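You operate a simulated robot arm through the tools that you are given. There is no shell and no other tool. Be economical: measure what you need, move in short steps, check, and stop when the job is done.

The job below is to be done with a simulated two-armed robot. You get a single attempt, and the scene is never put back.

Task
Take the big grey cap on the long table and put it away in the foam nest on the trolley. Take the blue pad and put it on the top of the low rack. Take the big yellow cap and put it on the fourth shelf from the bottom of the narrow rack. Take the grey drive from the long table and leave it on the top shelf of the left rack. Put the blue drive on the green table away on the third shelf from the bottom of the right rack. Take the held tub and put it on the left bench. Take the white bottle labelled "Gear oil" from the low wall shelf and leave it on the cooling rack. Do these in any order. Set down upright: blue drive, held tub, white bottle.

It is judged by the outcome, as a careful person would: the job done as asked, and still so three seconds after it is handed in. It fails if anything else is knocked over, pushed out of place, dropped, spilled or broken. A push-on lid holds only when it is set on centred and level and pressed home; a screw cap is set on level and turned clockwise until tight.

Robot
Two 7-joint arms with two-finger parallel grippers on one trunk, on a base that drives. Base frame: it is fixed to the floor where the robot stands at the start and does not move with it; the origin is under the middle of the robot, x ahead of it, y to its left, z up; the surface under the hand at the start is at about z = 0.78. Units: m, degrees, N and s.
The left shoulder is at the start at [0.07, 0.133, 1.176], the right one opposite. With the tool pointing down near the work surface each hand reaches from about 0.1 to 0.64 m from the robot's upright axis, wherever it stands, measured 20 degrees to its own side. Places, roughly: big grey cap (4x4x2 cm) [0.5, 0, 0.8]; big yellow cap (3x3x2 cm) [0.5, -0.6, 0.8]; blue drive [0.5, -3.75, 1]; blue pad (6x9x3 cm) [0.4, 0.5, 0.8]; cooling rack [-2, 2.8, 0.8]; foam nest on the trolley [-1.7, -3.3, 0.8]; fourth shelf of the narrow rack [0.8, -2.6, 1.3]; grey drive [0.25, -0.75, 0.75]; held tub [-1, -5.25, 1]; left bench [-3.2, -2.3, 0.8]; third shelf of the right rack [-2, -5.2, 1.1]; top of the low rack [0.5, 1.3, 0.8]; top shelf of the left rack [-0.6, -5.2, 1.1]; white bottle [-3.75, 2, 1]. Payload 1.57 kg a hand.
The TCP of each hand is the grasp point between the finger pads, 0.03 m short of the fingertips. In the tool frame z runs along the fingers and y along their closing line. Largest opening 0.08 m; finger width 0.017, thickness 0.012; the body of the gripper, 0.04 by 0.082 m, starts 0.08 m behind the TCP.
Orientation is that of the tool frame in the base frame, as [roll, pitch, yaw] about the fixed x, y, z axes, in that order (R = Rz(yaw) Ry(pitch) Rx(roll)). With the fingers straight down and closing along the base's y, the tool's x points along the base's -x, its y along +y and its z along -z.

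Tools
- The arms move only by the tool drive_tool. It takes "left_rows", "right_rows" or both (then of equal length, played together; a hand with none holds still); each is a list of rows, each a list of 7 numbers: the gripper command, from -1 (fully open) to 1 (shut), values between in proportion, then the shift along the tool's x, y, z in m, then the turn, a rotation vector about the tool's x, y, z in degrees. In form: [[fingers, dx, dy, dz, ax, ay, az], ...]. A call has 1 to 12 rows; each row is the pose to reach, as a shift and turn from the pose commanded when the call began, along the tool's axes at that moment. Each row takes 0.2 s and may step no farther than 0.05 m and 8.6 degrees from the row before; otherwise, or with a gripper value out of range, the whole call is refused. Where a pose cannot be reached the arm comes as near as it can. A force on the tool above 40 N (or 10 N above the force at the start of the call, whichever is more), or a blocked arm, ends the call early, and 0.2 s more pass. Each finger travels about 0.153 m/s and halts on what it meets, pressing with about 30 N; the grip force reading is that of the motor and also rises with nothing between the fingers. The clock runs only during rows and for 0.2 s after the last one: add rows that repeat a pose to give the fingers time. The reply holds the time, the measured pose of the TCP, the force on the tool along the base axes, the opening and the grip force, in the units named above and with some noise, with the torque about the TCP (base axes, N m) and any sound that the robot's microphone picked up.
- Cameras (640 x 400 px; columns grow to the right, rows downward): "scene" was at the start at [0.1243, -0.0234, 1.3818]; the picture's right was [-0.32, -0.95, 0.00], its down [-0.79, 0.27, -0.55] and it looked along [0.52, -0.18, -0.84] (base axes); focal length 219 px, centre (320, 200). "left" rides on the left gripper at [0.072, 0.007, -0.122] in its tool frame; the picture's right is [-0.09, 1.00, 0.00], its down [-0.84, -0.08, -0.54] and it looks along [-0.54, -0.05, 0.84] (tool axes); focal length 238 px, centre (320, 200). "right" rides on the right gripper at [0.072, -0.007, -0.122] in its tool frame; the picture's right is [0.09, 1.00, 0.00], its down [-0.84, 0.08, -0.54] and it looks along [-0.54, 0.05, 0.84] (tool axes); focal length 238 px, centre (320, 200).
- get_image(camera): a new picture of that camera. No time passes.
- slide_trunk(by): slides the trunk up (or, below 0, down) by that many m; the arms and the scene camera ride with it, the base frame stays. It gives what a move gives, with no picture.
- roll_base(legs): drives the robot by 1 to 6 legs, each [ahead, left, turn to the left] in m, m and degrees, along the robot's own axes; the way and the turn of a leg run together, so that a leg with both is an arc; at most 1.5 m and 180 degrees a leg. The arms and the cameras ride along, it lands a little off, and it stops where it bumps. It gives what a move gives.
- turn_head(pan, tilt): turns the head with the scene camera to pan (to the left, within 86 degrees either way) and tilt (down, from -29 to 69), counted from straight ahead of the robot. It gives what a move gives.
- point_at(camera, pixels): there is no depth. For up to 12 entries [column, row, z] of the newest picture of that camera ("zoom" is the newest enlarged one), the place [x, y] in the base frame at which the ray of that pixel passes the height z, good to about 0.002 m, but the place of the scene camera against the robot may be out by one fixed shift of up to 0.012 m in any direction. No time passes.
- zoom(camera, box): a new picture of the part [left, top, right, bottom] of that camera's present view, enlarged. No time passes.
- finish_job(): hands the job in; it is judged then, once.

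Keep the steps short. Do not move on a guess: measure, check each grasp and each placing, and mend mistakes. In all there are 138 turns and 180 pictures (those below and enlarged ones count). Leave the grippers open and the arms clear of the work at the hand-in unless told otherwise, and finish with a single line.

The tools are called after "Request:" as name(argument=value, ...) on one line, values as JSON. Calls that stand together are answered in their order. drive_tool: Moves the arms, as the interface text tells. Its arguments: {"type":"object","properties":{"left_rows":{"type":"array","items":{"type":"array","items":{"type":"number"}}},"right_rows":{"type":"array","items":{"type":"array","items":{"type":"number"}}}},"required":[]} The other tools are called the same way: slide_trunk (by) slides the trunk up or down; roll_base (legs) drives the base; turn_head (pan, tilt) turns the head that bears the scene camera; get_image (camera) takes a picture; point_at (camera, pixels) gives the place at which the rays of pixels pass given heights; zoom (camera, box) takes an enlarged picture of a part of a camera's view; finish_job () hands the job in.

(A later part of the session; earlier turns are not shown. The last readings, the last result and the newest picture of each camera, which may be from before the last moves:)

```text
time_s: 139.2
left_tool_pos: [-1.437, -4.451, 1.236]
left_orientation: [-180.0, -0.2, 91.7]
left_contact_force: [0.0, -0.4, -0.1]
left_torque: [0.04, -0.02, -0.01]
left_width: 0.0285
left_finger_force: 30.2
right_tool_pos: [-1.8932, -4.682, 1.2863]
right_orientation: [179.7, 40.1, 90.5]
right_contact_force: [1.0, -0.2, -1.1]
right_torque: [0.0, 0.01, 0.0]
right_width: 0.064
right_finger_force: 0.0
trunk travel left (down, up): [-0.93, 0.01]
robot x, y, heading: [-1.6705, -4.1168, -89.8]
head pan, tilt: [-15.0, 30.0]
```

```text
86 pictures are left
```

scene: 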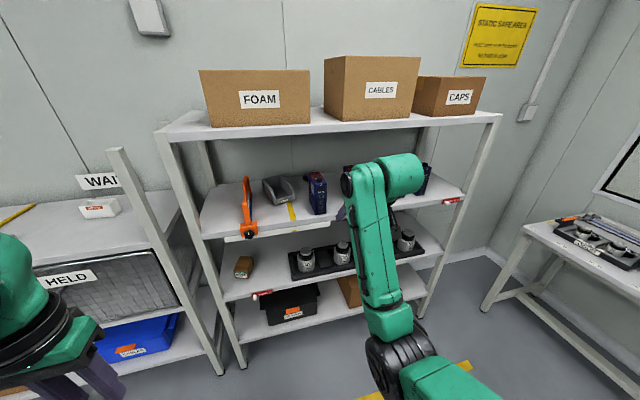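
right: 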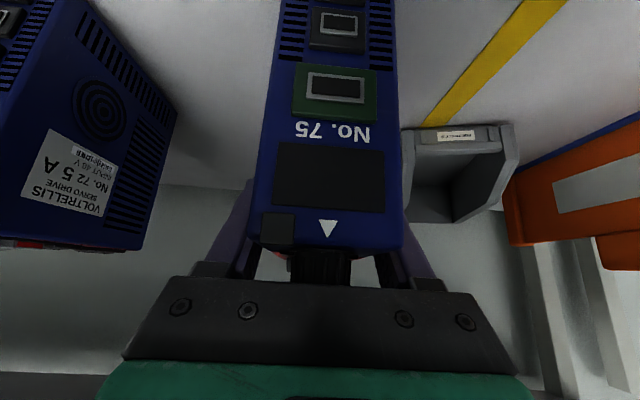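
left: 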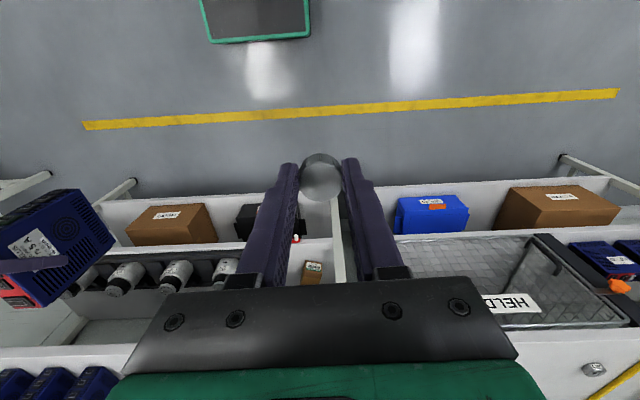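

The blue drive is fully on the shelf. Next comes the held tub with the free right hand, so I measure it at (100,208).

Request:
zoom(camera="scene", box=[40, 170, 168, 250])

Request:
point_at(camera="zoom", pixels=[[200, 180, 1.14], [210, 240, 1.09], [385, 228, 1.09], [300, 165, 1.14], [560, 270, 1.09], [320, 310, 1.09]])

Request:
drive_tool(right_rows=[[-0.6, 0, 0, 0, 0, 8, 0], [-0.6, 0, 0, 0, 0, 16, 0], [-0.6, 0, 0, 0, 0, 24, 0], [-0.6, 0, 0, 0, 0, 32, 0], [-0.6, 0, 0, 0, 0, 40, 0]])

```text
5.00 times, centred on (104, 210) of scene
```

zoom: 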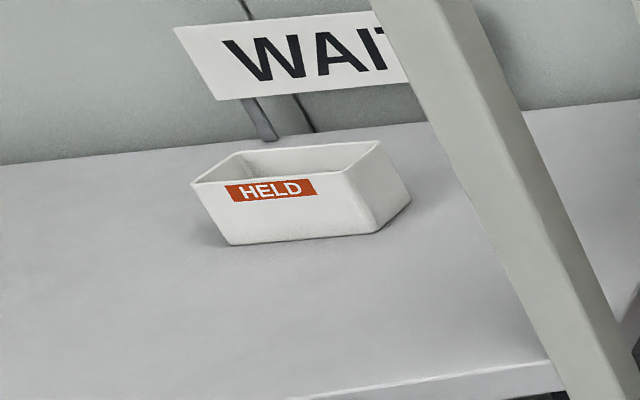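

```text
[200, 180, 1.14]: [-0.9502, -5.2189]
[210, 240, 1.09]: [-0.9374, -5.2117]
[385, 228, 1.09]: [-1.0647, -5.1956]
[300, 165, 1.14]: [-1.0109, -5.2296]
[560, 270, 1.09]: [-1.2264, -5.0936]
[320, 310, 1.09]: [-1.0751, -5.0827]
```

```text
time_s: 140.4
left_tool_pos: [-1.4379, -4.448, 1.2367]
left_orientation: [179.9, -0.2, 91.7]
left_contact_force: [0.5, 0.5, -0.4]
left_torque: [0.02, -0.01, -0.03]
left_width: 0.0287
left_finger_force: 30.0
right_tool_pos: [-1.8926, -4.6807, 1.2906]
right_orientation: [-180.0, 0.3, 90.7]
right_contact_force: [-0.4, -0.1, 0.4]
right_torque: [0.02, 0.02, 0.0]
right_width: 0.0639
right_finger_force: 0.1
right hand out of reach, approached as far as the arm can: row 3, 4
trunk travel left (down, up): [-0.93, 0.01]
robot x, y, heading: [-1.6689, -4.1199, -90.0]
head pan, tilt: [-15.0, 30.0]
```

I'll put the grey cap away first, so the left hand is free for the tub (the rack's front post would be in the right arm's way). I turn around to face the trolley.

Request:
roll_base(legs=[[0, 0, 179.5]])

Request:
turn_head(pan=15, tilt=45)

Request:
get_image(camera="scene")

```text
time_s: 148.2
left_tool_pos: [-1.9102, -3.7955, 1.2373]
left_orientation: [180.0, -0.2, -86.9]
left_contact_force: [-0.4, 0.8, 0.3]
left_torque: [-0.01, 0.01, -0.03]
left_width: 0.0287
left_finger_force: 29.4
right_tool_pos: [-1.4604, -3.5528, 1.2885]
right_orientation: [179.9, 0.5, -88.0]
right_contact_force: [0.4, -0.9, 0.4]
right_torque: [0.01, 0.01, -0.02]
right_width: 0.064
right_finger_force: 0.0
trunk travel left (down, up): [-0.93, 0.01]
robot x, y, heading: [-1.6702, -4.1191, 92.1]
head pan, tilt: [-15.0, 30.0]
```

```text
time_s: 149.2
left_tool_pos: [-1.9091, -3.796, 1.2364]
left_orientation: [-180.0, -0.2, -86.9]
left_contact_force: [-0.5, -1.2, -0.1]
left_torque: [-0.02, 0.0, -0.01]
left_width: 0.0285
left_finger_force: 29.8
right_tool_pos: [-1.4609, -3.5524, 1.2891]
right_orientation: [179.9, 0.3, -88.0]
right_contact_force: [0.4, 0.8, 0.6]
right_torque: [0.0, -0.01, -0.01]
right_width: 0.0644
right_finger_force: 0.0
trunk travel left (down, up): [-0.93, 0.01]
robot x, y, heading: [-1.6729, -4.1184, 91.8]
head pan, tilt: [15.0, 45.0]
```

```text
84 pictures are left
```

scene: 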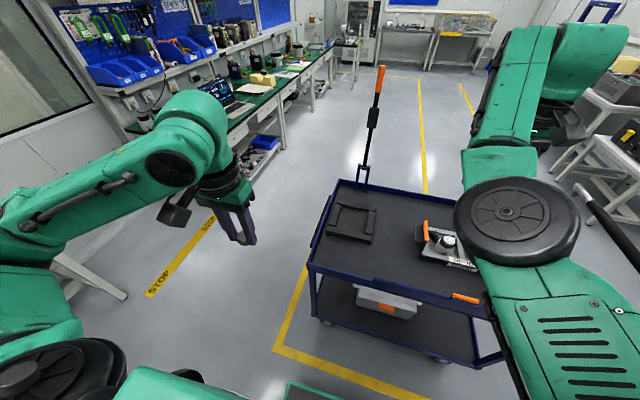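

Request:
zoom(camera="scene", box=[290, 180, 450, 280])

Request:
point_at(camera="zoom", pixels=[[205, 90, 0.8], [345, 112, 0.8], [335, 258, 0.8], [165, 225, 0.8], [255, 168, 0.78], [95, 380, 0.8], [185, 20, 0.8]])

```text
4.00 times, centred on (370, 230) of scene
```

zoom: 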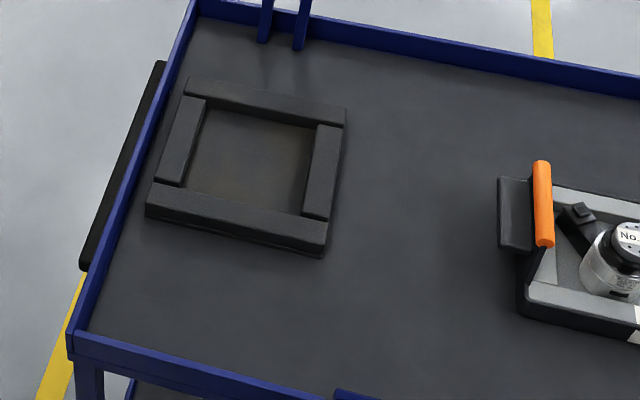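

```text
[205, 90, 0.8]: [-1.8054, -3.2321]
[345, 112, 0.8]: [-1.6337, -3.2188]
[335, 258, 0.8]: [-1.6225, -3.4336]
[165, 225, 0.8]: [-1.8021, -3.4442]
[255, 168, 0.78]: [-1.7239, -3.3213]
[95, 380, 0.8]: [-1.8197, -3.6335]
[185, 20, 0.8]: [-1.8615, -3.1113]
```

The nest's centre is about [−1.72, −3.335], inner well about 11 cm. I position the robot for the left hand.

Request:
roll_base(legs=[[0.22, -0.153, -1.8]])

Request:
slide_trunk(by=-0.15)

Request:
get_image(camera="left")

```text
time_s: 151.1
left_tool_pos: [-1.7474, -3.564, 1.2376]
left_orientation: [-179.9, -0.1, -88.8]
left_contact_force: [-0.1, -0.7, 0.3]
left_torque: [0.02, -0.01, -0.04]
left_width: 0.0284
left_finger_force: 29.7
right_tool_pos: [-1.2907, -3.3352, 1.2907]
right_orientation: [180.0, 0.4, -89.9]
right_contact_force: [-0.8, 0.2, 0.3]
right_torque: [-0.01, -0.01, 0.0]
right_width: 0.0641
right_finger_force: 0.0
trunk travel left (down, up): [-0.93, 0.01]
robot x, y, heading: [-1.5126, -3.886, 90.1]
head pan, tilt: [15.0, 45.0]
```

```text
time_s: 152.9
left_tool_pos: [-1.7457, -3.5608, 1.0877]
left_orientation: [-179.9, -0.2, -88.7]
left_contact_force: [0.1, -0.6, -0.4]
left_torque: [0.01, 0.01, -0.01]
left_width: 0.0285
left_finger_force: 29.8
right_tool_pos: [-1.2887, -3.3329, 1.1401]
right_orientation: [179.9, 0.4, -89.7]
right_contact_force: [0.1, 0.6, -0.3]
right_torque: [0.02, 0.01, -0.01]
right_width: 0.0642
right_finger_force: 0.0
trunk travel left (down, up): [-0.78, 0.16]
robot x, y, heading: [-1.512, -3.8936, 90.0]
head pan, tilt: [15.0, 45.0]
```

```text
82 pictures are left
```

left: 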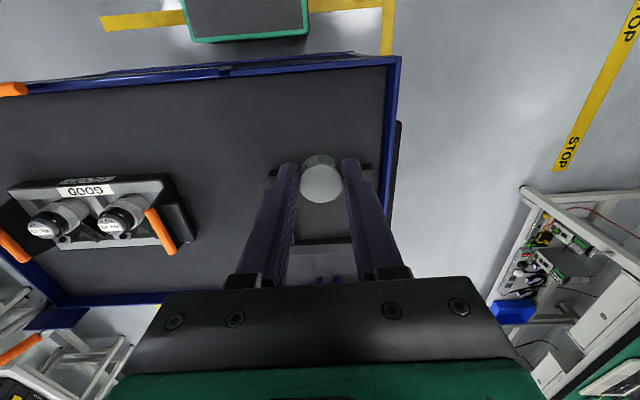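

Request:
point_at(camera="left", pixels=[[322, 240, 0.79], [293, 225, 0.79], [352, 225, 0.79], [268, 170, 0.8], [372, 168, 0.8], [340, 170, 0.79], [320, 250, 0.8]])

Request:
drive_tool(left_rows=[[0.8, -0.04, -0.005, 0.01, 0, 0, 0], [0.8, -0.08, -0.01, 0.02, 0, 0, 0], [0.8, -0.12, -0.015, 0.03, 0, 0, 0], [0.8, -0.15, -0.02, 0.04, 0, 0, 0]])

Request:
get_image(camera="left")

```text
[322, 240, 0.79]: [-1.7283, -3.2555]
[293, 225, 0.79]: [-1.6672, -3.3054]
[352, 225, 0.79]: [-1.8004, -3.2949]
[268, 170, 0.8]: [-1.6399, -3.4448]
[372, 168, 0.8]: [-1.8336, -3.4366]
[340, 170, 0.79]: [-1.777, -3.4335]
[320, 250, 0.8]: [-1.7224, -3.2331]
```

```text
time_s: 153.9
left_tool_pos: [-1.7283, -3.4064, 1.047]
left_orientation: [179.9, -0.2, -88.8]
left_contact_force: [0.3, -0.7, -0.6]
left_torque: [-0.01, 0.03, -0.02]
left_width: 0.0282
left_finger_force: 29.7
right_tool_pos: [-1.2874, -3.3323, 1.1387]
right_orientation: [179.9, 0.3, -89.7]
right_contact_force: [-0.2, 0.6, -0.7]
right_torque: [-0.04, -0.01, -0.01]
right_width: 0.064
right_finger_force: 0.0
trunk travel left (down, up): [-0.78, 0.16]
robot x, y, heading: [-1.5162, -3.8927, 90.1]
head pan, tilt: [15.0, 45.0]
```

```text
81 pictures are left
```

left: 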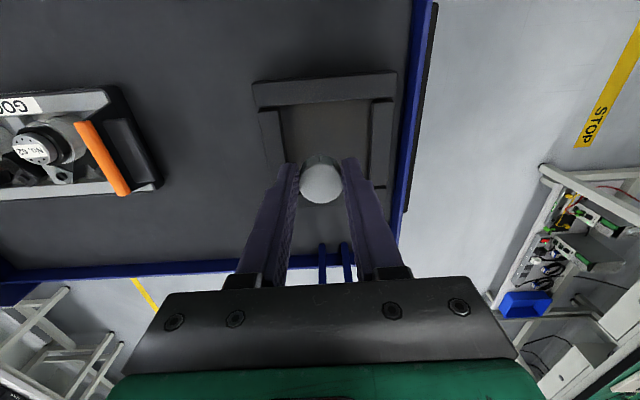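

Request:
point_at(camera="left", pixels=[[325, 104, 0.79], [281, 130, 0.79], [372, 130, 0.79], [281, 130, 0.77], [372, 130, 0.77]])

```text
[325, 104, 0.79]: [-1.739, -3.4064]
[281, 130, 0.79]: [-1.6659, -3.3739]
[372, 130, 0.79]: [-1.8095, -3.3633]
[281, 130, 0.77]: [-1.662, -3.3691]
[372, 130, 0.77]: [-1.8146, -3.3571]
```

The well's centre is about [−1.737, −3.331]. I move above it, lower to z≈0.84, then feel for the bottom.

Request:
drive_tool(left_rows=[[0.8, -0.04, 0.004, 0.02, 0, 0, 0], [0.8, -0.075, 0.0075, 0.05, 0, 0, 0], [0.8, -0.075, 0.0075, 0.1, 0, 0, 0], [0.8, -0.075, 0.0075, 0.15, 0, 0, 0], [0.8, -0.075, 0.0075, 0.195, 0, 0, 0], [0.8, -0.075, 0.0075, 0.205, 0, 0, 0]])

Request:
drive_tool(left_rows=[[0.8, 0, 0, 0.006, 0, 0, 0], [0.8, 0, 0, 0.012, 0, 0, 0], [0.8, 0, 0, 0.018, 0, 0, 0], [0.8, 0, 0, 0.024, 0, 0, 0]])

Request:
get_image(camera="left")

```text
time_s: 155.3
left_tool_pos: [-1.7357, -3.3349, 0.8442]
left_orientation: [179.9, 0.0, -88.9]
left_contact_force: [-0.4, -0.2, 0.2]
left_torque: [0.02, 0.03, -0.03]
left_width: 0.0285
left_finger_force: 29.6
right_tool_pos: [-1.2887, -3.3333, 1.1401]
right_orientation: [179.9, 0.4, -89.9]
right_contact_force: [-0.2, -1.3, 0.3]
right_torque: [0.02, 0.0, -0.04]
right_width: 0.0643
right_finger_force: 0.1
trunk travel left (down, up): [-0.78, 0.16]
robot x, y, heading: [-1.5154, -3.8896, 89.9]
head pan, tilt: [15.0, 45.0]
```

```text
time_s: 155.9
left_tool_pos: [-1.7354, -3.3334, 0.8382]
left_orientation: [-180.0, 0.7, -88.7]
left_contact_force: [0.6, -7.8, 21.4]
left_torque: [-0.36, -0.13, -0.05]
left_width: 0.0286
left_finger_force: 30.0
right_tool_pos: [-1.2887, -3.3353, 1.1402]
right_orientation: [179.7, 0.6, -89.8]
right_contact_force: [0.5, 0.2, -0.7]
right_torque: [-0.06, 0.01, -0.02]
right_width: 0.0639
right_finger_force: 0.0
trunk travel left (down, up): [-0.78, 0.16]
robot x, y, heading: [-1.5153, -3.8953, 89.8]
head pan, tilt: [15.0, 45.0]
stopped in row 3 (left hand): the force on the tool passed its limit at 47 N (the readings are from after the stop); the commanded pose is now the measured one
```

```text
80 pictures are left
```

left: 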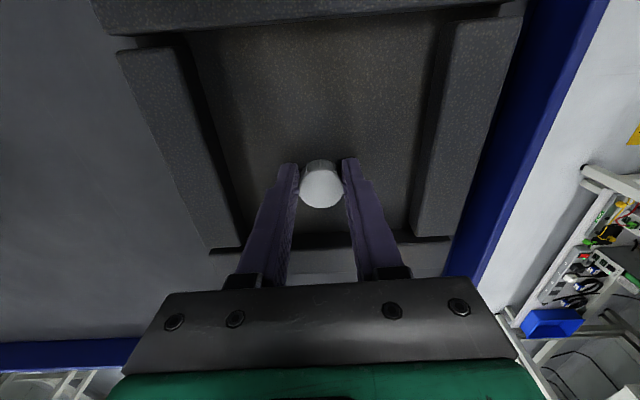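

It touches the foam bottom inside the well. I release and lift.

Request:
drive_tool(left_rows=[[0.8, 0, 0, -0.002, 0, 0, 0], [0.2, 0, 0, -0.002, 0, 0, 0], [-0.3, 0, 0, -0.002, 0, 0, 0], [-0.3, 0, 0, -0.002, 0, 0, 0], [-0.3, 0, 0, -0.04, 0, 0, 0], [-0.3, 0, 0, -0.09, 0, 0, 0], [-0.3, 0, 0, -0.14, 0, 0, 0], [-0.3, 0.03, 0, -0.18, 0, 0, 0], [-0.3, 0.08, 0, -0.18, 0, 0, 0], [-0.3, 0.12, 0, -0.2, 0, 0, 0]])

Request:
get_image(camera="left")

```text
time_s: 156.6
left_tool_pos: [-1.7332, -3.3328, 0.8376]
left_orientation: [-179.8, 0.5, -88.9]
left_contact_force: [1.1, -4.9, 6.8]
left_torque: [-0.16, 0.2, 0.18]
left_width: 0.0515
left_finger_force: 0.1
right_tool_pos: [-1.2876, -3.3361, 1.1385]
right_orientation: [179.8, 0.6, -89.8]
right_contact_force: [0.4, -0.1, -0.3]
right_torque: [-0.03, 0.01, -0.01]
right_width: 0.0637
right_finger_force: 0.1
trunk travel left (down, up): [-0.78, 0.16]
robot x, y, heading: [-1.5167, -3.8898, 90.1]
head pan, tilt: [15.0, 45.0]
stopped in row 3 (left hand): the force on the tool passed its limit at 60 N (the readings are from after the stop); the commanded pose is now the measured one
```

```text
79 pictures are left
```

left: 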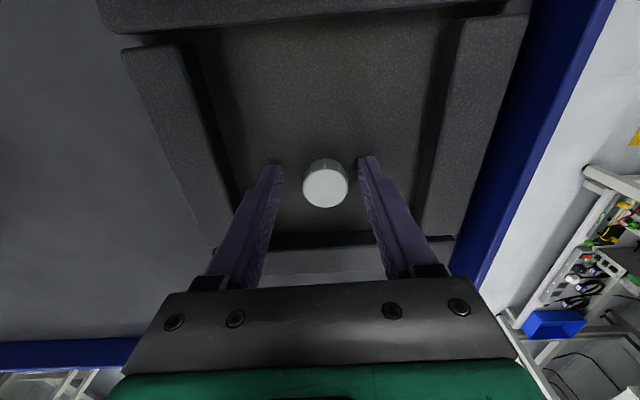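

The cap is loose and upright in the well. I lift away.

Request:
drive_tool(left_rows=[[-0.3, 0, 0, -0.01, 0, 0, 0], [-0.3, 0, 0, -0.04, 0, 0, 0], [-0.3, 0, 0, -0.09, 0, 0, 0], [-0.3, 0, 0, -0.14, 0, 0, 0], [-0.3, 0.03, 0, -0.18, 0, 0, 0], [-0.3, 0.075, 0, -0.2, 0, 0, 0], [-0.3, 0.12, 0, -0.22, 0, 0, 0]])

Request:
get_image(camera="left")

```text
time_s: 158.2
left_tool_pos: [-1.7292, -3.4527, 1.0548]
left_orientation: [-179.8, 0.5, -88.7]
left_contact_force: [1.0, -0.3, 0.1]
left_torque: [0.02, 0.0, 0.0]
left_width: 0.0522
left_finger_force: 0.0
right_tool_pos: [-1.2882, -3.3345, 1.1392]
right_orientation: [179.9, 0.5, -89.8]
right_contact_force: [-0.5, -0.9, 0.0]
right_torque: [0.01, 0.0, -0.03]
right_width: 0.064
right_finger_force: 0.1
trunk travel left (down, up): [-0.78, 0.16]
robot x, y, heading: [-1.516, -3.8932, 89.8]
head pan, tilt: [15.0, 45.0]
```

```text
78 pictures are left
```

left: 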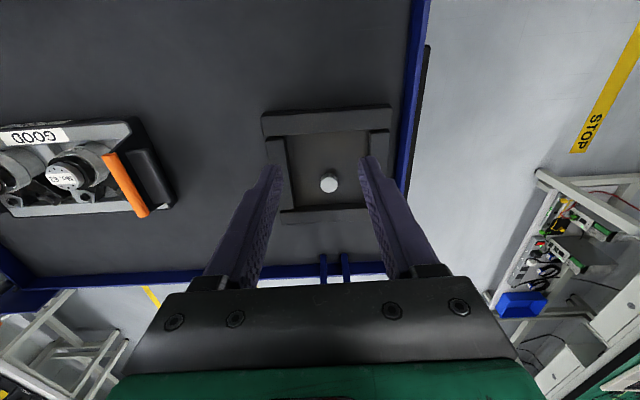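

The grey cap is in its nest. I turn back to the left rack for the tub, with the trunk raised.

Request:
roll_base(legs=[[-0.27, 0, 0], [0, 0, 180], [0.1, 0.36, 0]])

Request:
slide_trunk(by=0.15)

Request:
turn_head(pan=10, tilt=40)

Request:
get_image(camera="scene")

```text
time_s: 169.4
left_tool_pos: [-0.9661, -4.7251, 1.0542]
left_orientation: [-179.8, 0.5, 89.0]
left_contact_force: [-0.2, 0.0, 0.8]
left_torque: [-0.03, -0.01, 0.0]
left_width: 0.052
left_finger_force: 0.0
right_tool_pos: [-1.4101, -4.8267, 1.1388]
right_orientation: [179.7, 0.4, 88.0]
right_contact_force: [0.2, -0.3, 0.5]
right_torque: [0.0, -0.03, -0.01]
right_width: 0.0641
right_finger_force: 0.1
trunk travel left (down, up): [-0.78, 0.16]
robot x, y, heading: [-1.1599, -4.2775, -92.1]
head pan, tilt: [15.0, 45.0]
```

```text
time_s: 171.1
left_tool_pos: [-0.964, -4.7246, 1.2044]
left_orientation: [-179.8, 0.5, 89.0]
left_contact_force: [-0.2, 0.3, -0.4]
left_torque: [-0.01, 0.02, 0.0]
left_width: 0.0522
left_finger_force: 0.1
right_tool_pos: [-1.4093, -4.8262, 1.2889]
right_orientation: [180.0, 0.5, 88.0]
right_contact_force: [-0.6, -0.3, -0.1]
right_torque: [0.01, -0.03, -0.01]
right_width: 0.0639
right_finger_force: 0.0
trunk travel left (down, up): [-0.93, 0.01]
robot x, y, heading: [-1.1615, -4.2757, -92.3]
head pan, tilt: [15.0, 45.0]
```

```text
time_s: 171.8
left_tool_pos: [-0.9636, -4.7259, 1.2042]
left_orientation: [-179.8, 0.5, 88.9]
left_contact_force: [-0.1, -0.3, -0.8]
left_torque: [0.01, -0.01, -0.01]
left_width: 0.0517
left_finger_force: 0.1
right_tool_pos: [-1.4103, -4.8273, 1.2885]
right_orientation: [179.8, 0.4, 88.0]
right_contact_force: [-0.6, 0.3, -0.5]
right_torque: [0.03, 0.01, -0.03]
right_width: 0.0637
right_finger_force: 0.1
trunk travel left (down, up): [-0.93, 0.01]
robot x, y, heading: [-1.1614, -4.2755, -92.2]
head pan, tilt: [10.0, 40.0]
```

```text
77 pictures are left
```

scene: 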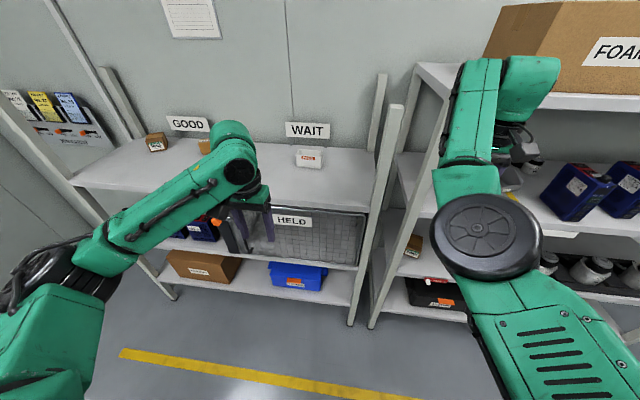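

The right hand must come back before I approach. I retract it 0.2 m, then roll forward 0.22 m and look with the left camera.

Request:
drive_tool(right_rows=[[-0.6, 0.045, 0, 0, 0, 0, 0], [-0.6, 0.09, 0, 0, 0, 0, 0], [-0.6, 0.135, 0, 0, 0, 0, 0], [-0.6, 0.18, 0, 0, 0, 0, 0]], left_rows=[[-1, 0, 0, 0, 0, 0, 0], [-1, 0, 0, 0, 0, 0, 0], [-1, 0, 0, 0, 0, 0, 0], [-1, 0, 0, 0, 0, 0, 0]])

Request:
roll_base(legs=[[0.22, 0, 2.2]])

Request:
get_image(camera="left")

Request:
get_image(camera="scene")

```text
time_s: 172.8
left_tool_pos: [-0.9624, -4.7255, 1.2049]
left_orientation: [-179.8, 0.5, 89.1]
left_contact_force: [0.2, 0.2, -1.0]
left_torque: [0.03, 0.02, -0.01]
left_width: 0.0797
left_finger_force: 0.1
right_tool_pos: [-1.5023, -4.7404, 1.2971]
right_orientation: [-179.8, 0.9, 88.2]
right_contact_force: [0.2, 1.4, 0.2]
right_torque: [-0.06, -0.02, 0.01]
right_width: 0.0641
right_finger_force: 0.0
right hand out of reach, approached as far as the arm can: row 1, 2, 3, 4
trunk travel left (down, up): [-0.93, 0.01]
robot x, y, heading: [-1.1589, -4.2756, -92.0]
head pan, tilt: [10.0, 40.0]
```

```text
time_s: 174.5
left_tool_pos: [-0.9475, -4.9307, 1.2037]
left_orientation: [-179.8, 0.4, 91.6]
left_contact_force: [-0.1, 0.0, -0.2]
left_torque: [-0.02, 0.02, -0.03]
left_width: 0.08
left_finger_force: 0.0
right_tool_pos: [-1.4859, -4.9624, 1.2981]
right_orientation: [179.9, 0.2, 90.0]
right_contact_force: [0.2, -0.7, -0.4]
right_torque: [0.01, -0.01, -0.01]
right_width: 0.0641
right_finger_force: 0.0
trunk travel left (down, up): [-0.93, 0.01]
robot x, y, heading: [-1.1663, -4.4917, -89.9]
head pan, tilt: [10.0, 40.0]
stopped in leg 1: the force on the tool passed its limit at 84 N (the readings are from after the stop); the commanded pose is now the measured one
```

```text
76 pictures are left
```

left: 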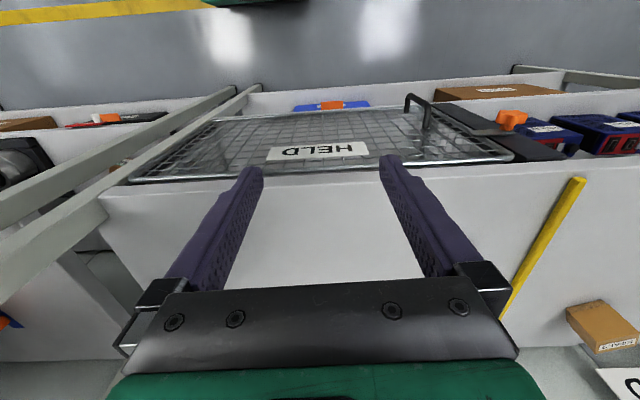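

```text
75 pictures are left
```

scene: 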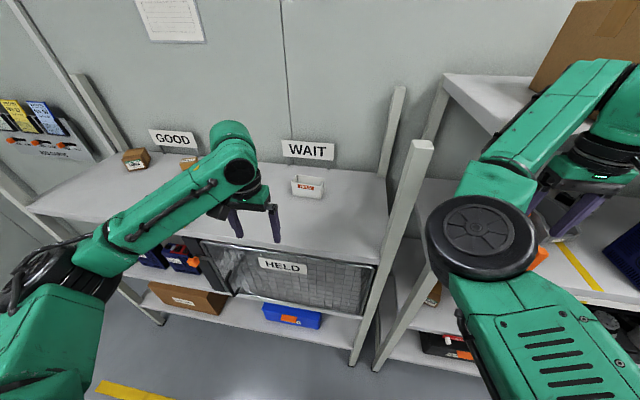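

The right hand bumped something at the right rack (84 N). I back straight off and check that rack.

Request:
roll_base(legs=[[-0.25, 0, 0]])

Request:
turn_head(pan=-35, tilt=25)

Request:
get_image(camera="scene")

Request:
get_image(camera="right")

```text
time_s: 176.3
left_tool_pos: [-0.9506, -4.6805, 1.2025]
left_orientation: [-179.7, 0.3, 91.4]
left_contact_force: [0.0, -0.8, 0.9]
left_torque: [0.03, 0.01, 0.03]
left_width: 0.0797
left_finger_force: 0.1
right_tool_pos: [-1.488, -4.7124, 1.2967]
right_orientation: [179.9, 0.1, 89.8]
right_contact_force: [0.4, 0.2, 0.1]
right_torque: [0.01, 0.05, 0.02]
right_width: 0.0642
right_finger_force: 0.0
trunk travel left (down, up): [-0.93, 0.01]
robot x, y, heading: [-1.1674, -4.238, -89.9]
head pan, tilt: [10.0, 40.0]
```

```text
time_s: 177.5
left_tool_pos: [-0.9512, -4.6787, 1.2033]
left_orientation: [-179.8, 0.4, 91.4]
left_contact_force: [0.6, -0.3, -0.2]
left_torque: [-0.01, -0.03, 0.03]
left_width: 0.0801
left_finger_force: 0.1
right_tool_pos: [-1.4875, -4.7098, 1.2986]
right_orientation: [179.9, 0.2, 89.9]
right_contact_force: [-0.2, 0.0, 0.8]
right_torque: [-0.04, 0.0, -0.02]
right_width: 0.0638
right_finger_force: 0.1
trunk travel left (down, up): [-0.93, 0.01]
robot x, y, heading: [-1.1658, -4.2371, -90.0]
head pan, tilt: [-35.0, 25.0]
```

```text
74 pictures are left
```

scene: 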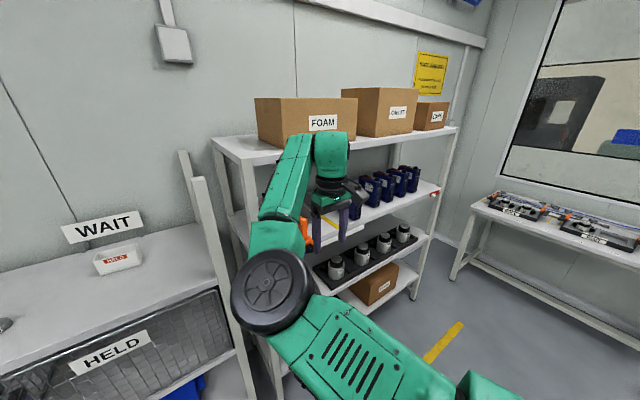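

```text
73 pictures are left
```

right: 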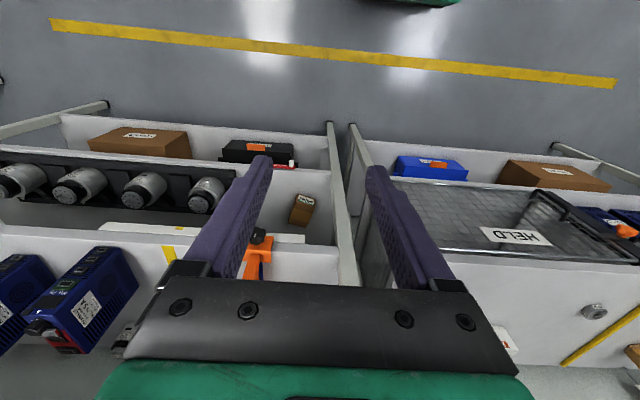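

Nothing on the right rack has moved. I lower the right hand and pull it back close to the body, where it can reach.

Request:
drive_tool(right_rows=[[-0.6, 0, 0, 0.045, 0, 0, 0], [-0.6, 0, 0, 0.09, 0, 0, 0], [-0.6, 0, 0, 0.13, 0, 0, 0], [-0.6, 0.04, 0, 0.14, 0, 0, 0], [-0.6, 0.08, 0, 0.14, 0, 0, 0], [-0.6, 0.12, 0, 0.14, 0, 0, 0], [-0.6, 0.15, 0, 0.14, 0, 0, 0]])

```text
time_s: 179.1
left_tool_pos: [-0.9494, -4.6768, 1.2028]
left_orientation: [-179.7, 0.5, 91.4]
left_contact_force: [-0.8, -1.3, 0.0]
left_torque: [-0.02, -0.01, 0.0]
left_width: 0.0798
left_finger_force: 0.2
right_tool_pos: [-1.5368, -4.5993, 1.144]
right_orientation: [179.9, 0.3, 90.1]
right_contact_force: [0.1, 0.8, -0.9]
right_torque: [0.02, 0.02, 0.0]
right_width: 0.0639
right_finger_force: 0.1
right hand out of reach, approached as far as the arm can: row 1, 4, 5, 6, 7
trunk travel left (down, up): [-0.93, 0.01]
robot x, y, heading: [-1.1625, -4.2385, -89.8]
head pan, tilt: [-35.0, 25.0]
```

Request:
roll_base(legs=[[0.24, 0, 0]])

Request:
turn_head(pan=10, tilt=40)

Request:
zoom(camera="scene", box=[200, 120, 392, 240])

```text
time_s: 180.8
left_tool_pos: [-0.9449, -4.913, 1.2057]
left_orientation: [-179.8, 0.6, 91.9]
left_contact_force: [-0.7, 0.1, 0.6]
left_torque: [-0.02, 0.01, -0.01]
left_width: 0.0799
left_finger_force: 0.0
right_tool_pos: [-1.5315, -4.8419, 1.1449]
right_orientation: [179.9, 0.3, 90.4]
right_contact_force: [0.3, 0.1, -0.3]
right_torque: [0.01, -0.01, 0.0]
right_width: 0.0639
right_finger_force: 0.0
trunk travel left (down, up): [-0.93, 0.01]
robot x, y, heading: [-1.1666, -4.4793, -89.3]
head pan, tilt: [-35.0, 25.0]
```

```text
time_s: 182.0
left_tool_pos: [-0.9449, -4.9156, 1.2046]
left_orientation: [-179.8, 0.5, 91.9]
left_contact_force: [-0.9, 0.5, 0.0]
left_torque: [0.0, 0.01, 0.04]
left_width: 0.0802
left_finger_force: 0.0
right_tool_pos: [-1.533, -4.8435, 1.1444]
right_orientation: [179.8, 0.3, 90.4]
right_contact_force: [-0.1, -0.2, -0.2]
right_torque: [0.04, 0.0, 0.01]
right_width: 0.0641
right_finger_force: 0.0
trunk travel left (down, up): [-0.93, 0.01]
robot x, y, heading: [-1.1626, -4.4816, -89.5]
head pan, tilt: [10.0, 40.0]
```

```text
3.33 times, centred on (296, 180) of scene
```

zoom: 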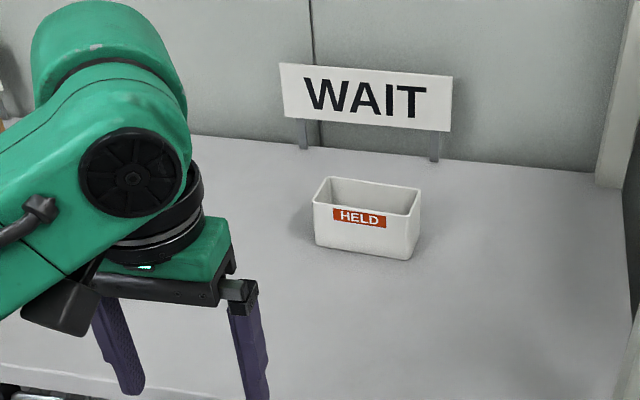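

Request:
point_at(camera="zoom", pixels=[[314, 203, 1.14], [410, 216, 1.14], [330, 178, 1.14], [420, 192, 1.14], [316, 245, 1.08], [405, 260, 1.08], [314, 203, 1.12], [410, 216, 1.12], [316, 245, 1.09], [365, 85, 1.25]])

```text
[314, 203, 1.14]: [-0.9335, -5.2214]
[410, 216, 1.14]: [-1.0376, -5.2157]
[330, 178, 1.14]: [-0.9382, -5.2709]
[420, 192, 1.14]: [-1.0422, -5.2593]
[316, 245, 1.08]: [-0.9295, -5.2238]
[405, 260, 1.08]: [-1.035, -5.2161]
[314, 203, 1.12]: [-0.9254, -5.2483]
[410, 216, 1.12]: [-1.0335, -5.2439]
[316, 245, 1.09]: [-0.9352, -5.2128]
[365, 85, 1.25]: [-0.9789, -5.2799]
```

The tub is about 10.5 × 5 cm and 6 cm high at [−0.985, −5.24], out of reach from here. I back off, turn 25° right so the right arm stays clear of the racks, and come in with the left hand in front of the tub.

Request:
roll_base(legs=[[-0.25, 0, 0], [0, 0, -25.5], [-0.086, 0.184, 0], [0.317, 0.148, 0]])

Request:
turn_head(pan=25, tilt=50)

Request:
get_image(camera="scene")

```text
time_s: 188.2
left_tool_pos: [-0.9422, -5.065, 1.2056]
left_orientation: [180.0, 0.5, 66.7]
left_contact_force: [-0.3, -0.6, -0.4]
left_torque: [-0.03, 0.01, 0.03]
left_width: 0.08
left_finger_force: 0.0
right_tool_pos: [-1.4427, -4.7497, 1.1442]
right_orientation: [179.7, 0.3, 65.2]
right_contact_force: [0.2, -0.2, -0.4]
right_torque: [-0.02, -0.03, -0.01]
right_width: 0.0639
right_finger_force: 0.1
trunk travel left (down, up): [-0.93, 0.01]
robot x, y, heading: [-0.9542, -4.5835, -114.6]
head pan, tilt: [10.0, 40.0]
```

```text
time_s: 189.0
left_tool_pos: [-0.9418, -5.0677, 1.2049]
left_orientation: [-179.8, 0.5, 66.7]
left_contact_force: [0.1, -0.1, 0.4]
left_torque: [-0.03, 0.0, -0.01]
left_width: 0.0799
left_finger_force: 0.1
right_tool_pos: [-1.4428, -4.7522, 1.1443]
right_orientation: [179.9, 0.2, 65.2]
right_contact_force: [0.0, 0.7, -0.6]
right_torque: [-0.02, 0.03, 0.06]
right_width: 0.0642
right_finger_force: 0.1
trunk travel left (down, up): [-0.93, 0.01]
robot x, y, heading: [-0.9524, -4.5774, -114.5]
head pan, tilt: [25.0, 50.0]
```

```text
71 pictures are left
```

scene: 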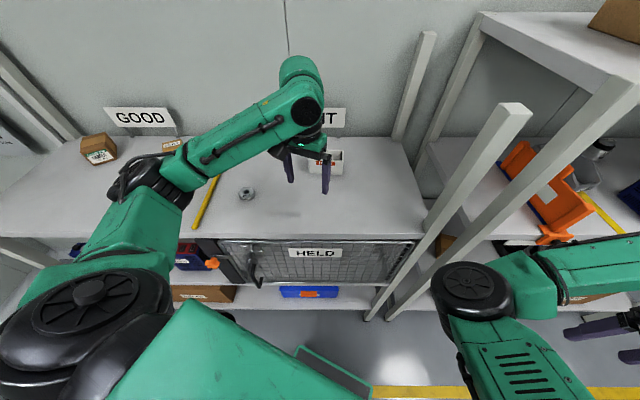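

I turn the left hand to match the tub (yaw≈86°), raise it and move closer for a look.

Request:
drive_tool(left_rows=[[-1, 0, 0, -0.03, 0, 0, -7], [-1, 0, 0, -0.06, 0, 0, -14], [-1, 0, 0, -0.07, 0, 0, -19.3], [-1, 0, 0, -0.07, 0, 0, -19.3]])

Request:
get_image(camera="left")

```text
time_s: 190.0
left_tool_pos: [-0.9421, -5.0655, 1.2758]
left_orientation: [-179.6, 0.3, 86.0]
left_contact_force: [0.1, 0.1, 0.7]
left_torque: [0.0, 0.04, -0.03]
left_width: 0.0798
left_finger_force: 0.0
right_tool_pos: [-1.4424, -4.7517, 1.1441]
right_orientation: [179.8, 0.2, 65.2]
right_contact_force: [-1.1, 0.5, -0.2]
right_torque: [0.01, 0.03, 0.04]
right_width: 0.0641
right_finger_force: 0.0
trunk travel left (down, up): [-0.93, 0.01]
robot x, y, heading: [-0.9498, -4.5787, -114.7]
head pan, tilt: [25.0, 50.0]
```

```text
70 pictures are left
```

left: 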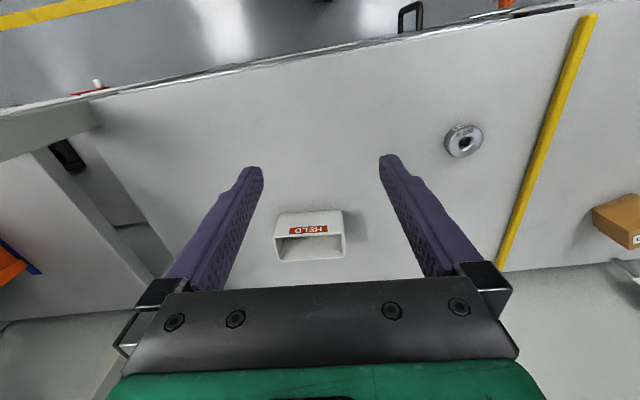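

Request:
point_at(camera="left", pixels=[[342, 211, 1.08], [281, 216, 1.08], [344, 234, 1.14], [275, 239, 1.14], [345, 258, 1.14], [282, 262, 1.14], [344, 234, 1.12], [275, 239, 1.12]])

Request:
zoom(camera="left", box=[240, 190, 400, 290])

```text
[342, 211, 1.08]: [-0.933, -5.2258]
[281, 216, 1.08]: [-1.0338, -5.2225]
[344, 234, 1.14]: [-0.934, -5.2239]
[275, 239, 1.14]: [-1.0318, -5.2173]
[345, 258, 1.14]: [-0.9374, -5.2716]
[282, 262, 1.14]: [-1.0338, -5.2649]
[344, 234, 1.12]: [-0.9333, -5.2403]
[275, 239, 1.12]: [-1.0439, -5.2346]
```

```text
4.00 times, centred on (320, 240) of left
```

zoom: 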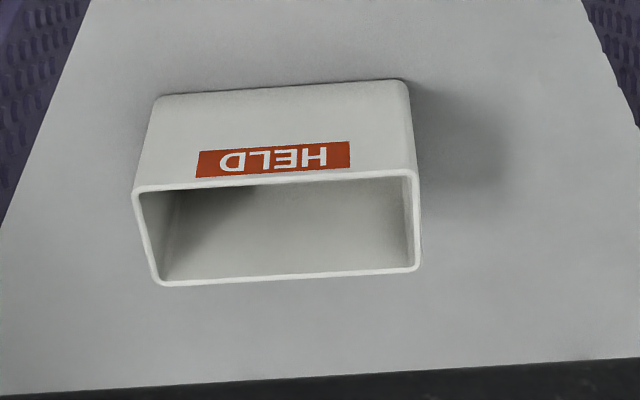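

The tub's rim is at 1.14; its near end wall is x −0.934, y −5.224…−5.268. I'll pinch that end wall with one finger inside. First I hover above it with a 10° tilt.

Request:
drive_tool(left_rows=[[-1, -0.045, 0.005, 0, 0, -3, 0], [-1, -0.09, 0.01, 0, 0, -6, 0], [-1, -0.135, 0.015, 0, 0, -9, 0], [-1, -0.1765, 0.0204, 0.015, 0, -10, 0], [-1, -0.1765, 0.0204, 0.05, 0, -10, 0], [-1, -0.1765, 0.0204, 0.05, 0, -10, 0]])

Request:
get_image(camera="left")

Request:
zoom(camera="scene", box=[250, 60, 410, 160])

```text
time_s: 191.4
left_tool_pos: [-0.9317, -5.2474, 1.2267]
left_orientation: [-179.6, 10.5, 86.0]
left_contact_force: [0.3, 0.6, 0.1]
left_torque: [-0.02, 0.02, -0.01]
left_width: 0.0801
left_finger_force: 0.1
right_tool_pos: [-1.4434, -4.7514, 1.1447]
right_orientation: [179.9, 0.2, 65.2]
right_contact_force: [0.3, -1.0, 0.6]
right_torque: [0.03, -0.01, -0.01]
right_width: 0.064
right_finger_force: 0.0
trunk travel left (down, up): [-0.93, 0.01]
robot x, y, heading: [-0.9541, -4.5788, -114.5]
head pan, tilt: [25.0, 50.0]
```

```text
68 pictures are left
```

left: 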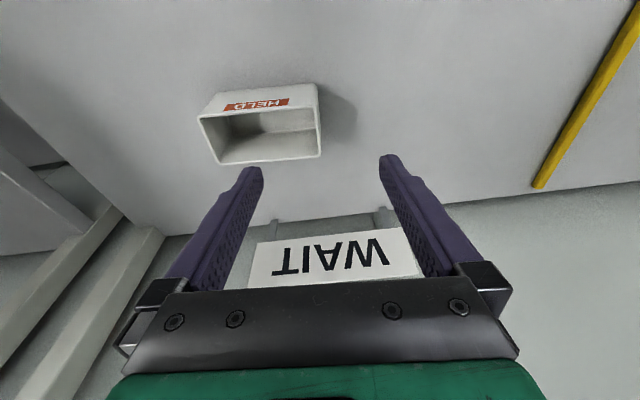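

```text
4.00 times, centred on (330, 110) of scene
```

zoom: 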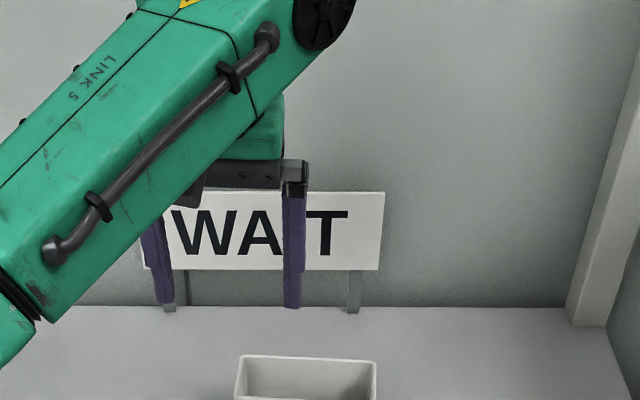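

Request:
point_at(camera="left", pixels=[[317, 106, 1.14], [321, 156, 1.14], [202, 116, 1.14], [219, 165, 1.14], [380, 215, 1.09]])

```text
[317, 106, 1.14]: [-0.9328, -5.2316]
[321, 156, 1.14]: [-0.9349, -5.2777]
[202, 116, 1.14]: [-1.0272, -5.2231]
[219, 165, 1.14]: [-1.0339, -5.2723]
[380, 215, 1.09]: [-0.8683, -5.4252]
```

I go straight down so one finger is inside the tub (TCP z≈1.128), checking the force.

Request:
drive_tool(left_rows=[[-1, 0.006, -0.002, 0.035, 0, 0, 0], [-1, 0.011, -0.002, 0.065, 0, 0, 0], [-1, 0.014, -0.002, 0.085, 0, 0, 0], [-1, 0.016, -0.002, 0.0965, 0, 0, 0]])

Request:
get_image(camera="left")

```text
time_s: 192.4
left_tool_pos: [-0.9344, -5.2467, 1.1278]
left_orientation: [-179.6, 10.4, 86.1]
left_contact_force: [0.2, 0.2, 0.4]
left_torque: [-0.01, 0.02, -0.03]
left_width: 0.08
left_finger_force: 0.0
right_tool_pos: [-1.4431, -4.7519, 1.1437]
right_orientation: [179.9, 0.3, 65.2]
right_contact_force: [0.2, 0.6, -0.3]
right_torque: [0.07, 0.0, -0.01]
right_width: 0.0639
right_finger_force: 0.0
trunk travel left (down, up): [-0.93, 0.01]
robot x, y, heading: [-0.951, -4.5785, -114.8]
head pan, tilt: [25.0, 50.0]
```

```text
66 pictures are left
```

left: 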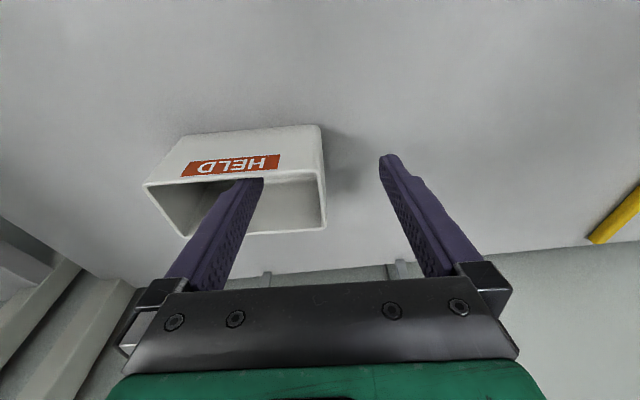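

Left finger is inside the tub, right one outside. I close, then lift and check.

Request:
drive_tool(left_rows=[[-0.4, 0, 0, 0, 0, 0, 0], [0.2, 0, 0, 0, 0, 0, 0], [0.8, 0, 0, 0, 0, 0, 0], [1, 0, 0, 0, 0, 0, 0], [1, 0, 0, 0, 0, 0, 0], [1, 0, 0, 0, 0, 0, 0]])

Request:
drive_tool(left_rows=[[1, -0.002, 0, -0.012, 0, 0, 0], [1, -0.005, 0, -0.03, 0, 0, 0], [1, -0.01, 0, -0.06, 0, 0, 0], [1, -0.016, 0, -0.09, 0, 0, 0]])

Request:
get_image(camera="left")

```text
time_s: 193.8
left_tool_pos: [-0.9347, -5.2466, 1.1281]
left_orientation: [-179.6, 10.4, 86.1]
left_contact_force: [0.2, 0.2, 0.5]
left_torque: [0.01, -0.1, 0.02]
left_width: 0.0022
left_finger_force: 23.9
right_tool_pos: [-1.4427, -4.7527, 1.1454]
right_orientation: [179.9, 0.2, 65.2]
right_contact_force: [-1.1, -0.2, 1.5]
right_torque: [0.01, 0.0, 0.03]
right_width: 0.064
right_finger_force: 0.1
trunk travel left (down, up): [-0.93, 0.01]
robot x, y, heading: [-0.954, -4.5794, -114.5]
head pan, tilt: [25.0, 50.0]
```

```text
time_s: 194.8
left_tool_pos: [-0.9352, -5.2441, 1.2185]
left_orientation: [-179.7, 10.2, 86.0]
left_contact_force: [0.4, -0.1, -1.7]
left_torque: [0.0, -0.08, -0.02]
left_width: 0.0024
left_finger_force: 23.6
right_tool_pos: [-1.4426, -4.7524, 1.1432]
right_orientation: [179.8, 0.2, 65.1]
right_contact_force: [0.7, -0.4, -0.7]
right_torque: [-0.05, 0.01, 0.02]
right_width: 0.064
right_finger_force: 0.1
trunk travel left (down, up): [-0.93, 0.01]
robot x, y, heading: [-0.9537, -4.578, -114.5]
head pan, tilt: [25.0, 50.0]
```

```text
65 pictures are left
```

left: 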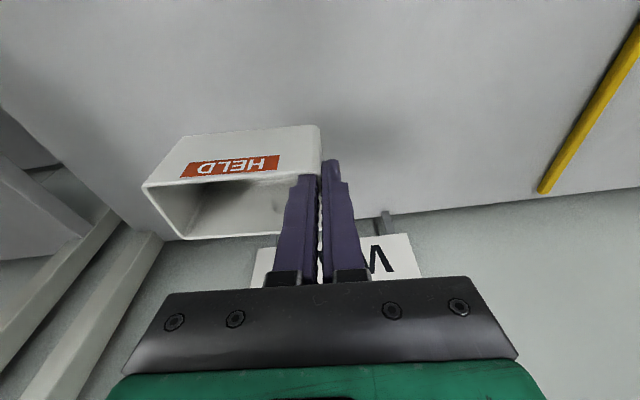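

The tub is held level (1.7 N). I draw it back over the shelf, back the base off and turn toward the left side of the room.

Request:
drive_tool(left_rows=[[1, 0.035, 0, -0.03, 0, 0, 0], [1, 0.075, 0, -0.045, 0, 0, 0], [1, 0.115, 0, -0.055, 0, 0, 0], [1, 0.15, 0, -0.06, 0, 0, 0]])

Request:
roll_base(legs=[[-0.6, 0, 0], [0, 0, -65.5], [1.4, 0, 0]])

Request:
turn_head(pan=-30, tilt=25)

Request:
get_image(camera="scene")

```text
time_s: 195.8
left_tool_pos: [-0.9229, -5.0854, 1.2493]
left_orientation: [-179.7, 10.3, 86.1]
left_contact_force: [1.1, 0.3, -0.9]
left_torque: [0.0, -0.09, 0.0]
left_width: 0.0023
left_finger_force: 23.5
right_tool_pos: [-1.4418, -4.7516, 1.1445]
right_orientation: [179.9, 0.3, 65.2]
right_contact_force: [0.4, -0.5, 1.0]
right_torque: [-0.03, -0.04, -0.02]
right_width: 0.064
right_finger_force: 0.1
trunk travel left (down, up): [-0.93, 0.01]
robot x, y, heading: [-0.9536, -4.5743, -114.6]
head pan, tilt: [25.0, 50.0]
```

```text
time_s: 208.7
left_tool_pos: [-2.5752, -4.2952, 1.2489]
left_orientation: [-179.6, 10.4, 20.7]
left_contact_force: [0.4, 0.2, -0.6]
left_torque: [-0.05, -0.03, -0.02]
left_width: 0.0026
left_finger_force: 23.8
right_tool_pos: [-2.4889, -3.6854, 1.144]
right_orientation: [179.9, 0.3, 0.0]
right_contact_force: [0.3, 0.0, 0.0]
right_torque: [0.01, 0.01, 0.03]
right_width: 0.0645
right_finger_force: 0.1
trunk travel left (down, up): [-0.93, 0.01]
robot x, y, heading: [-2.1231, -4.0549, -179.7]
head pan, tilt: [25.0, 50.0]
```

```text
time_s: 209.9
left_tool_pos: [-2.5763, -4.2951, 1.2491]
left_orientation: [-179.6, 10.4, 20.8]
left_contact_force: [0.1, 0.4, -0.9]
left_torque: [-0.03, -0.05, 0.0]
left_width: 0.0025
left_finger_force: 23.4
right_tool_pos: [-2.4894, -3.6843, 1.144]
right_orientation: [179.9, 0.1, 0.0]
right_contact_force: [-0.2, -0.3, 0.3]
right_torque: [-0.04, 0.01, 0.02]
right_width: 0.064
right_finger_force: 0.0
trunk travel left (down, up): [-0.93, 0.01]
robot x, y, heading: [-2.1284, -4.0563, -179.8]
head pan, tilt: [-30.0, 25.0]
```

```text
64 pictures are left
```

scene: 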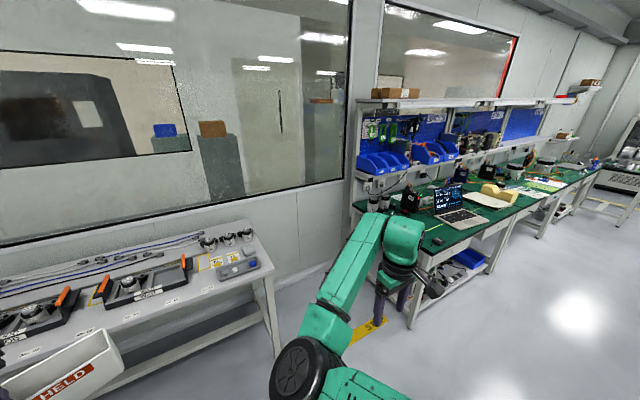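

I move ahead to x≈−2.43 and strafe along the green bench to y≈−2.55, then look at the bench.

Request:
roll_base(legs=[[0.3, 0, 0], [0, -1.5, 0]])

Request:
turn_head(pan=0, tilt=40)

Request:
get_image(camera="scene")

```text
time_s: 218.7
left_tool_pos: [-2.8686, -2.8443, 1.2495]
left_orientation: [-179.7, 10.3, 19.5]
left_contact_force: [1.2, 0.2, -1.4]
left_torque: [-0.08, -0.05, -0.01]
left_width: 0.0025
left_finger_force: 24.0
right_tool_pos: [-2.768, -2.2355, 1.144]
right_orientation: [179.9, 0.2, -1.3]
right_contact_force: [-0.1, -0.5, -0.4]
right_torque: [-0.01, -0.01, 0.0]
right_width: 0.0641
right_finger_force: 0.1
trunk travel left (down, up): [-0.93, 0.01]
robot x, y, heading: [-2.4185, -2.6148, 178.8]
head pan, tilt: [-30.0, 25.0]
```

```text
time_s: 219.6
left_tool_pos: [-2.8681, -2.8433, 1.2494]
left_orientation: [-179.7, 10.4, 19.4]
left_contact_force: [0.1, -0.2, -1.6]
left_torque: [-0.04, -0.06, 0.03]
left_width: 0.0024
left_finger_force: 23.7
right_tool_pos: [-2.7681, -2.2332, 1.143]
right_orientation: [179.9, 0.1, -1.2]
right_contact_force: [0.1, 0.9, 0.0]
right_torque: [0.02, 0.0, 0.0]
right_width: 0.064
right_finger_force: 0.2
trunk travel left (down, up): [-0.93, 0.01]
robot x, y, heading: [-2.4127, -2.6134, 178.9]
head pan, tilt: [0.0, 40.0]
```

```text
63 pictures are left
```

scene: 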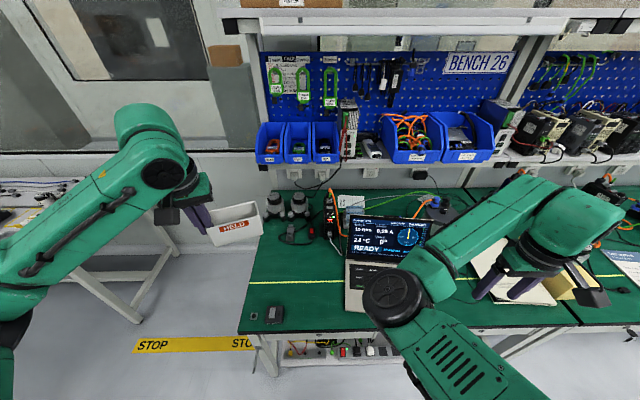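

I measure the bench's edges and a free spot left of the laptop.

Request:
point_at(camera="scene", pixels=[[240, 331, 0.79], [578, 325, 0.79], [262, 205, 0.79], [305, 300, 0.79], [345, 310, 0.79], [274, 313, 0.8], [305, 262, 0.79], [300, 282, 0.79], [285, 232, 0.8], [335, 255, 0.8]])

Request:
zoom(camera="scene", box=[216, 190, 424, 320])

```text
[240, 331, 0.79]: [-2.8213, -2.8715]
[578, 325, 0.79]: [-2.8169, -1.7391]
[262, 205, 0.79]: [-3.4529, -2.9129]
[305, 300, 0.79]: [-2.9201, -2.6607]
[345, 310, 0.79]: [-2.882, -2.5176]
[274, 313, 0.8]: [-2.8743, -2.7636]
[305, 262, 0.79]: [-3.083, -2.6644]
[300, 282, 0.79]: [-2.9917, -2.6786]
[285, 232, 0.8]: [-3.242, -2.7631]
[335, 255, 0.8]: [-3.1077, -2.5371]
```

```text
3.08 times, centred on (320, 255) of scene
```

zoom: 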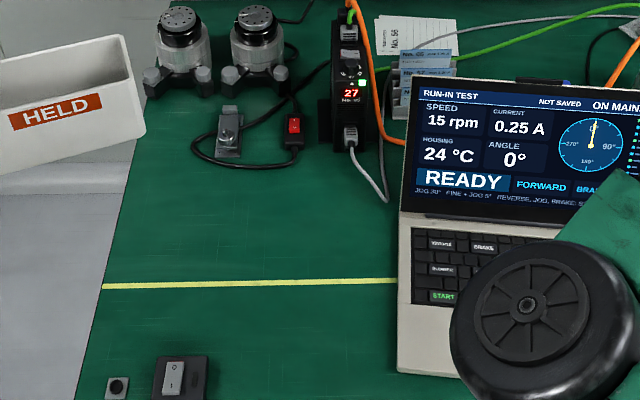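

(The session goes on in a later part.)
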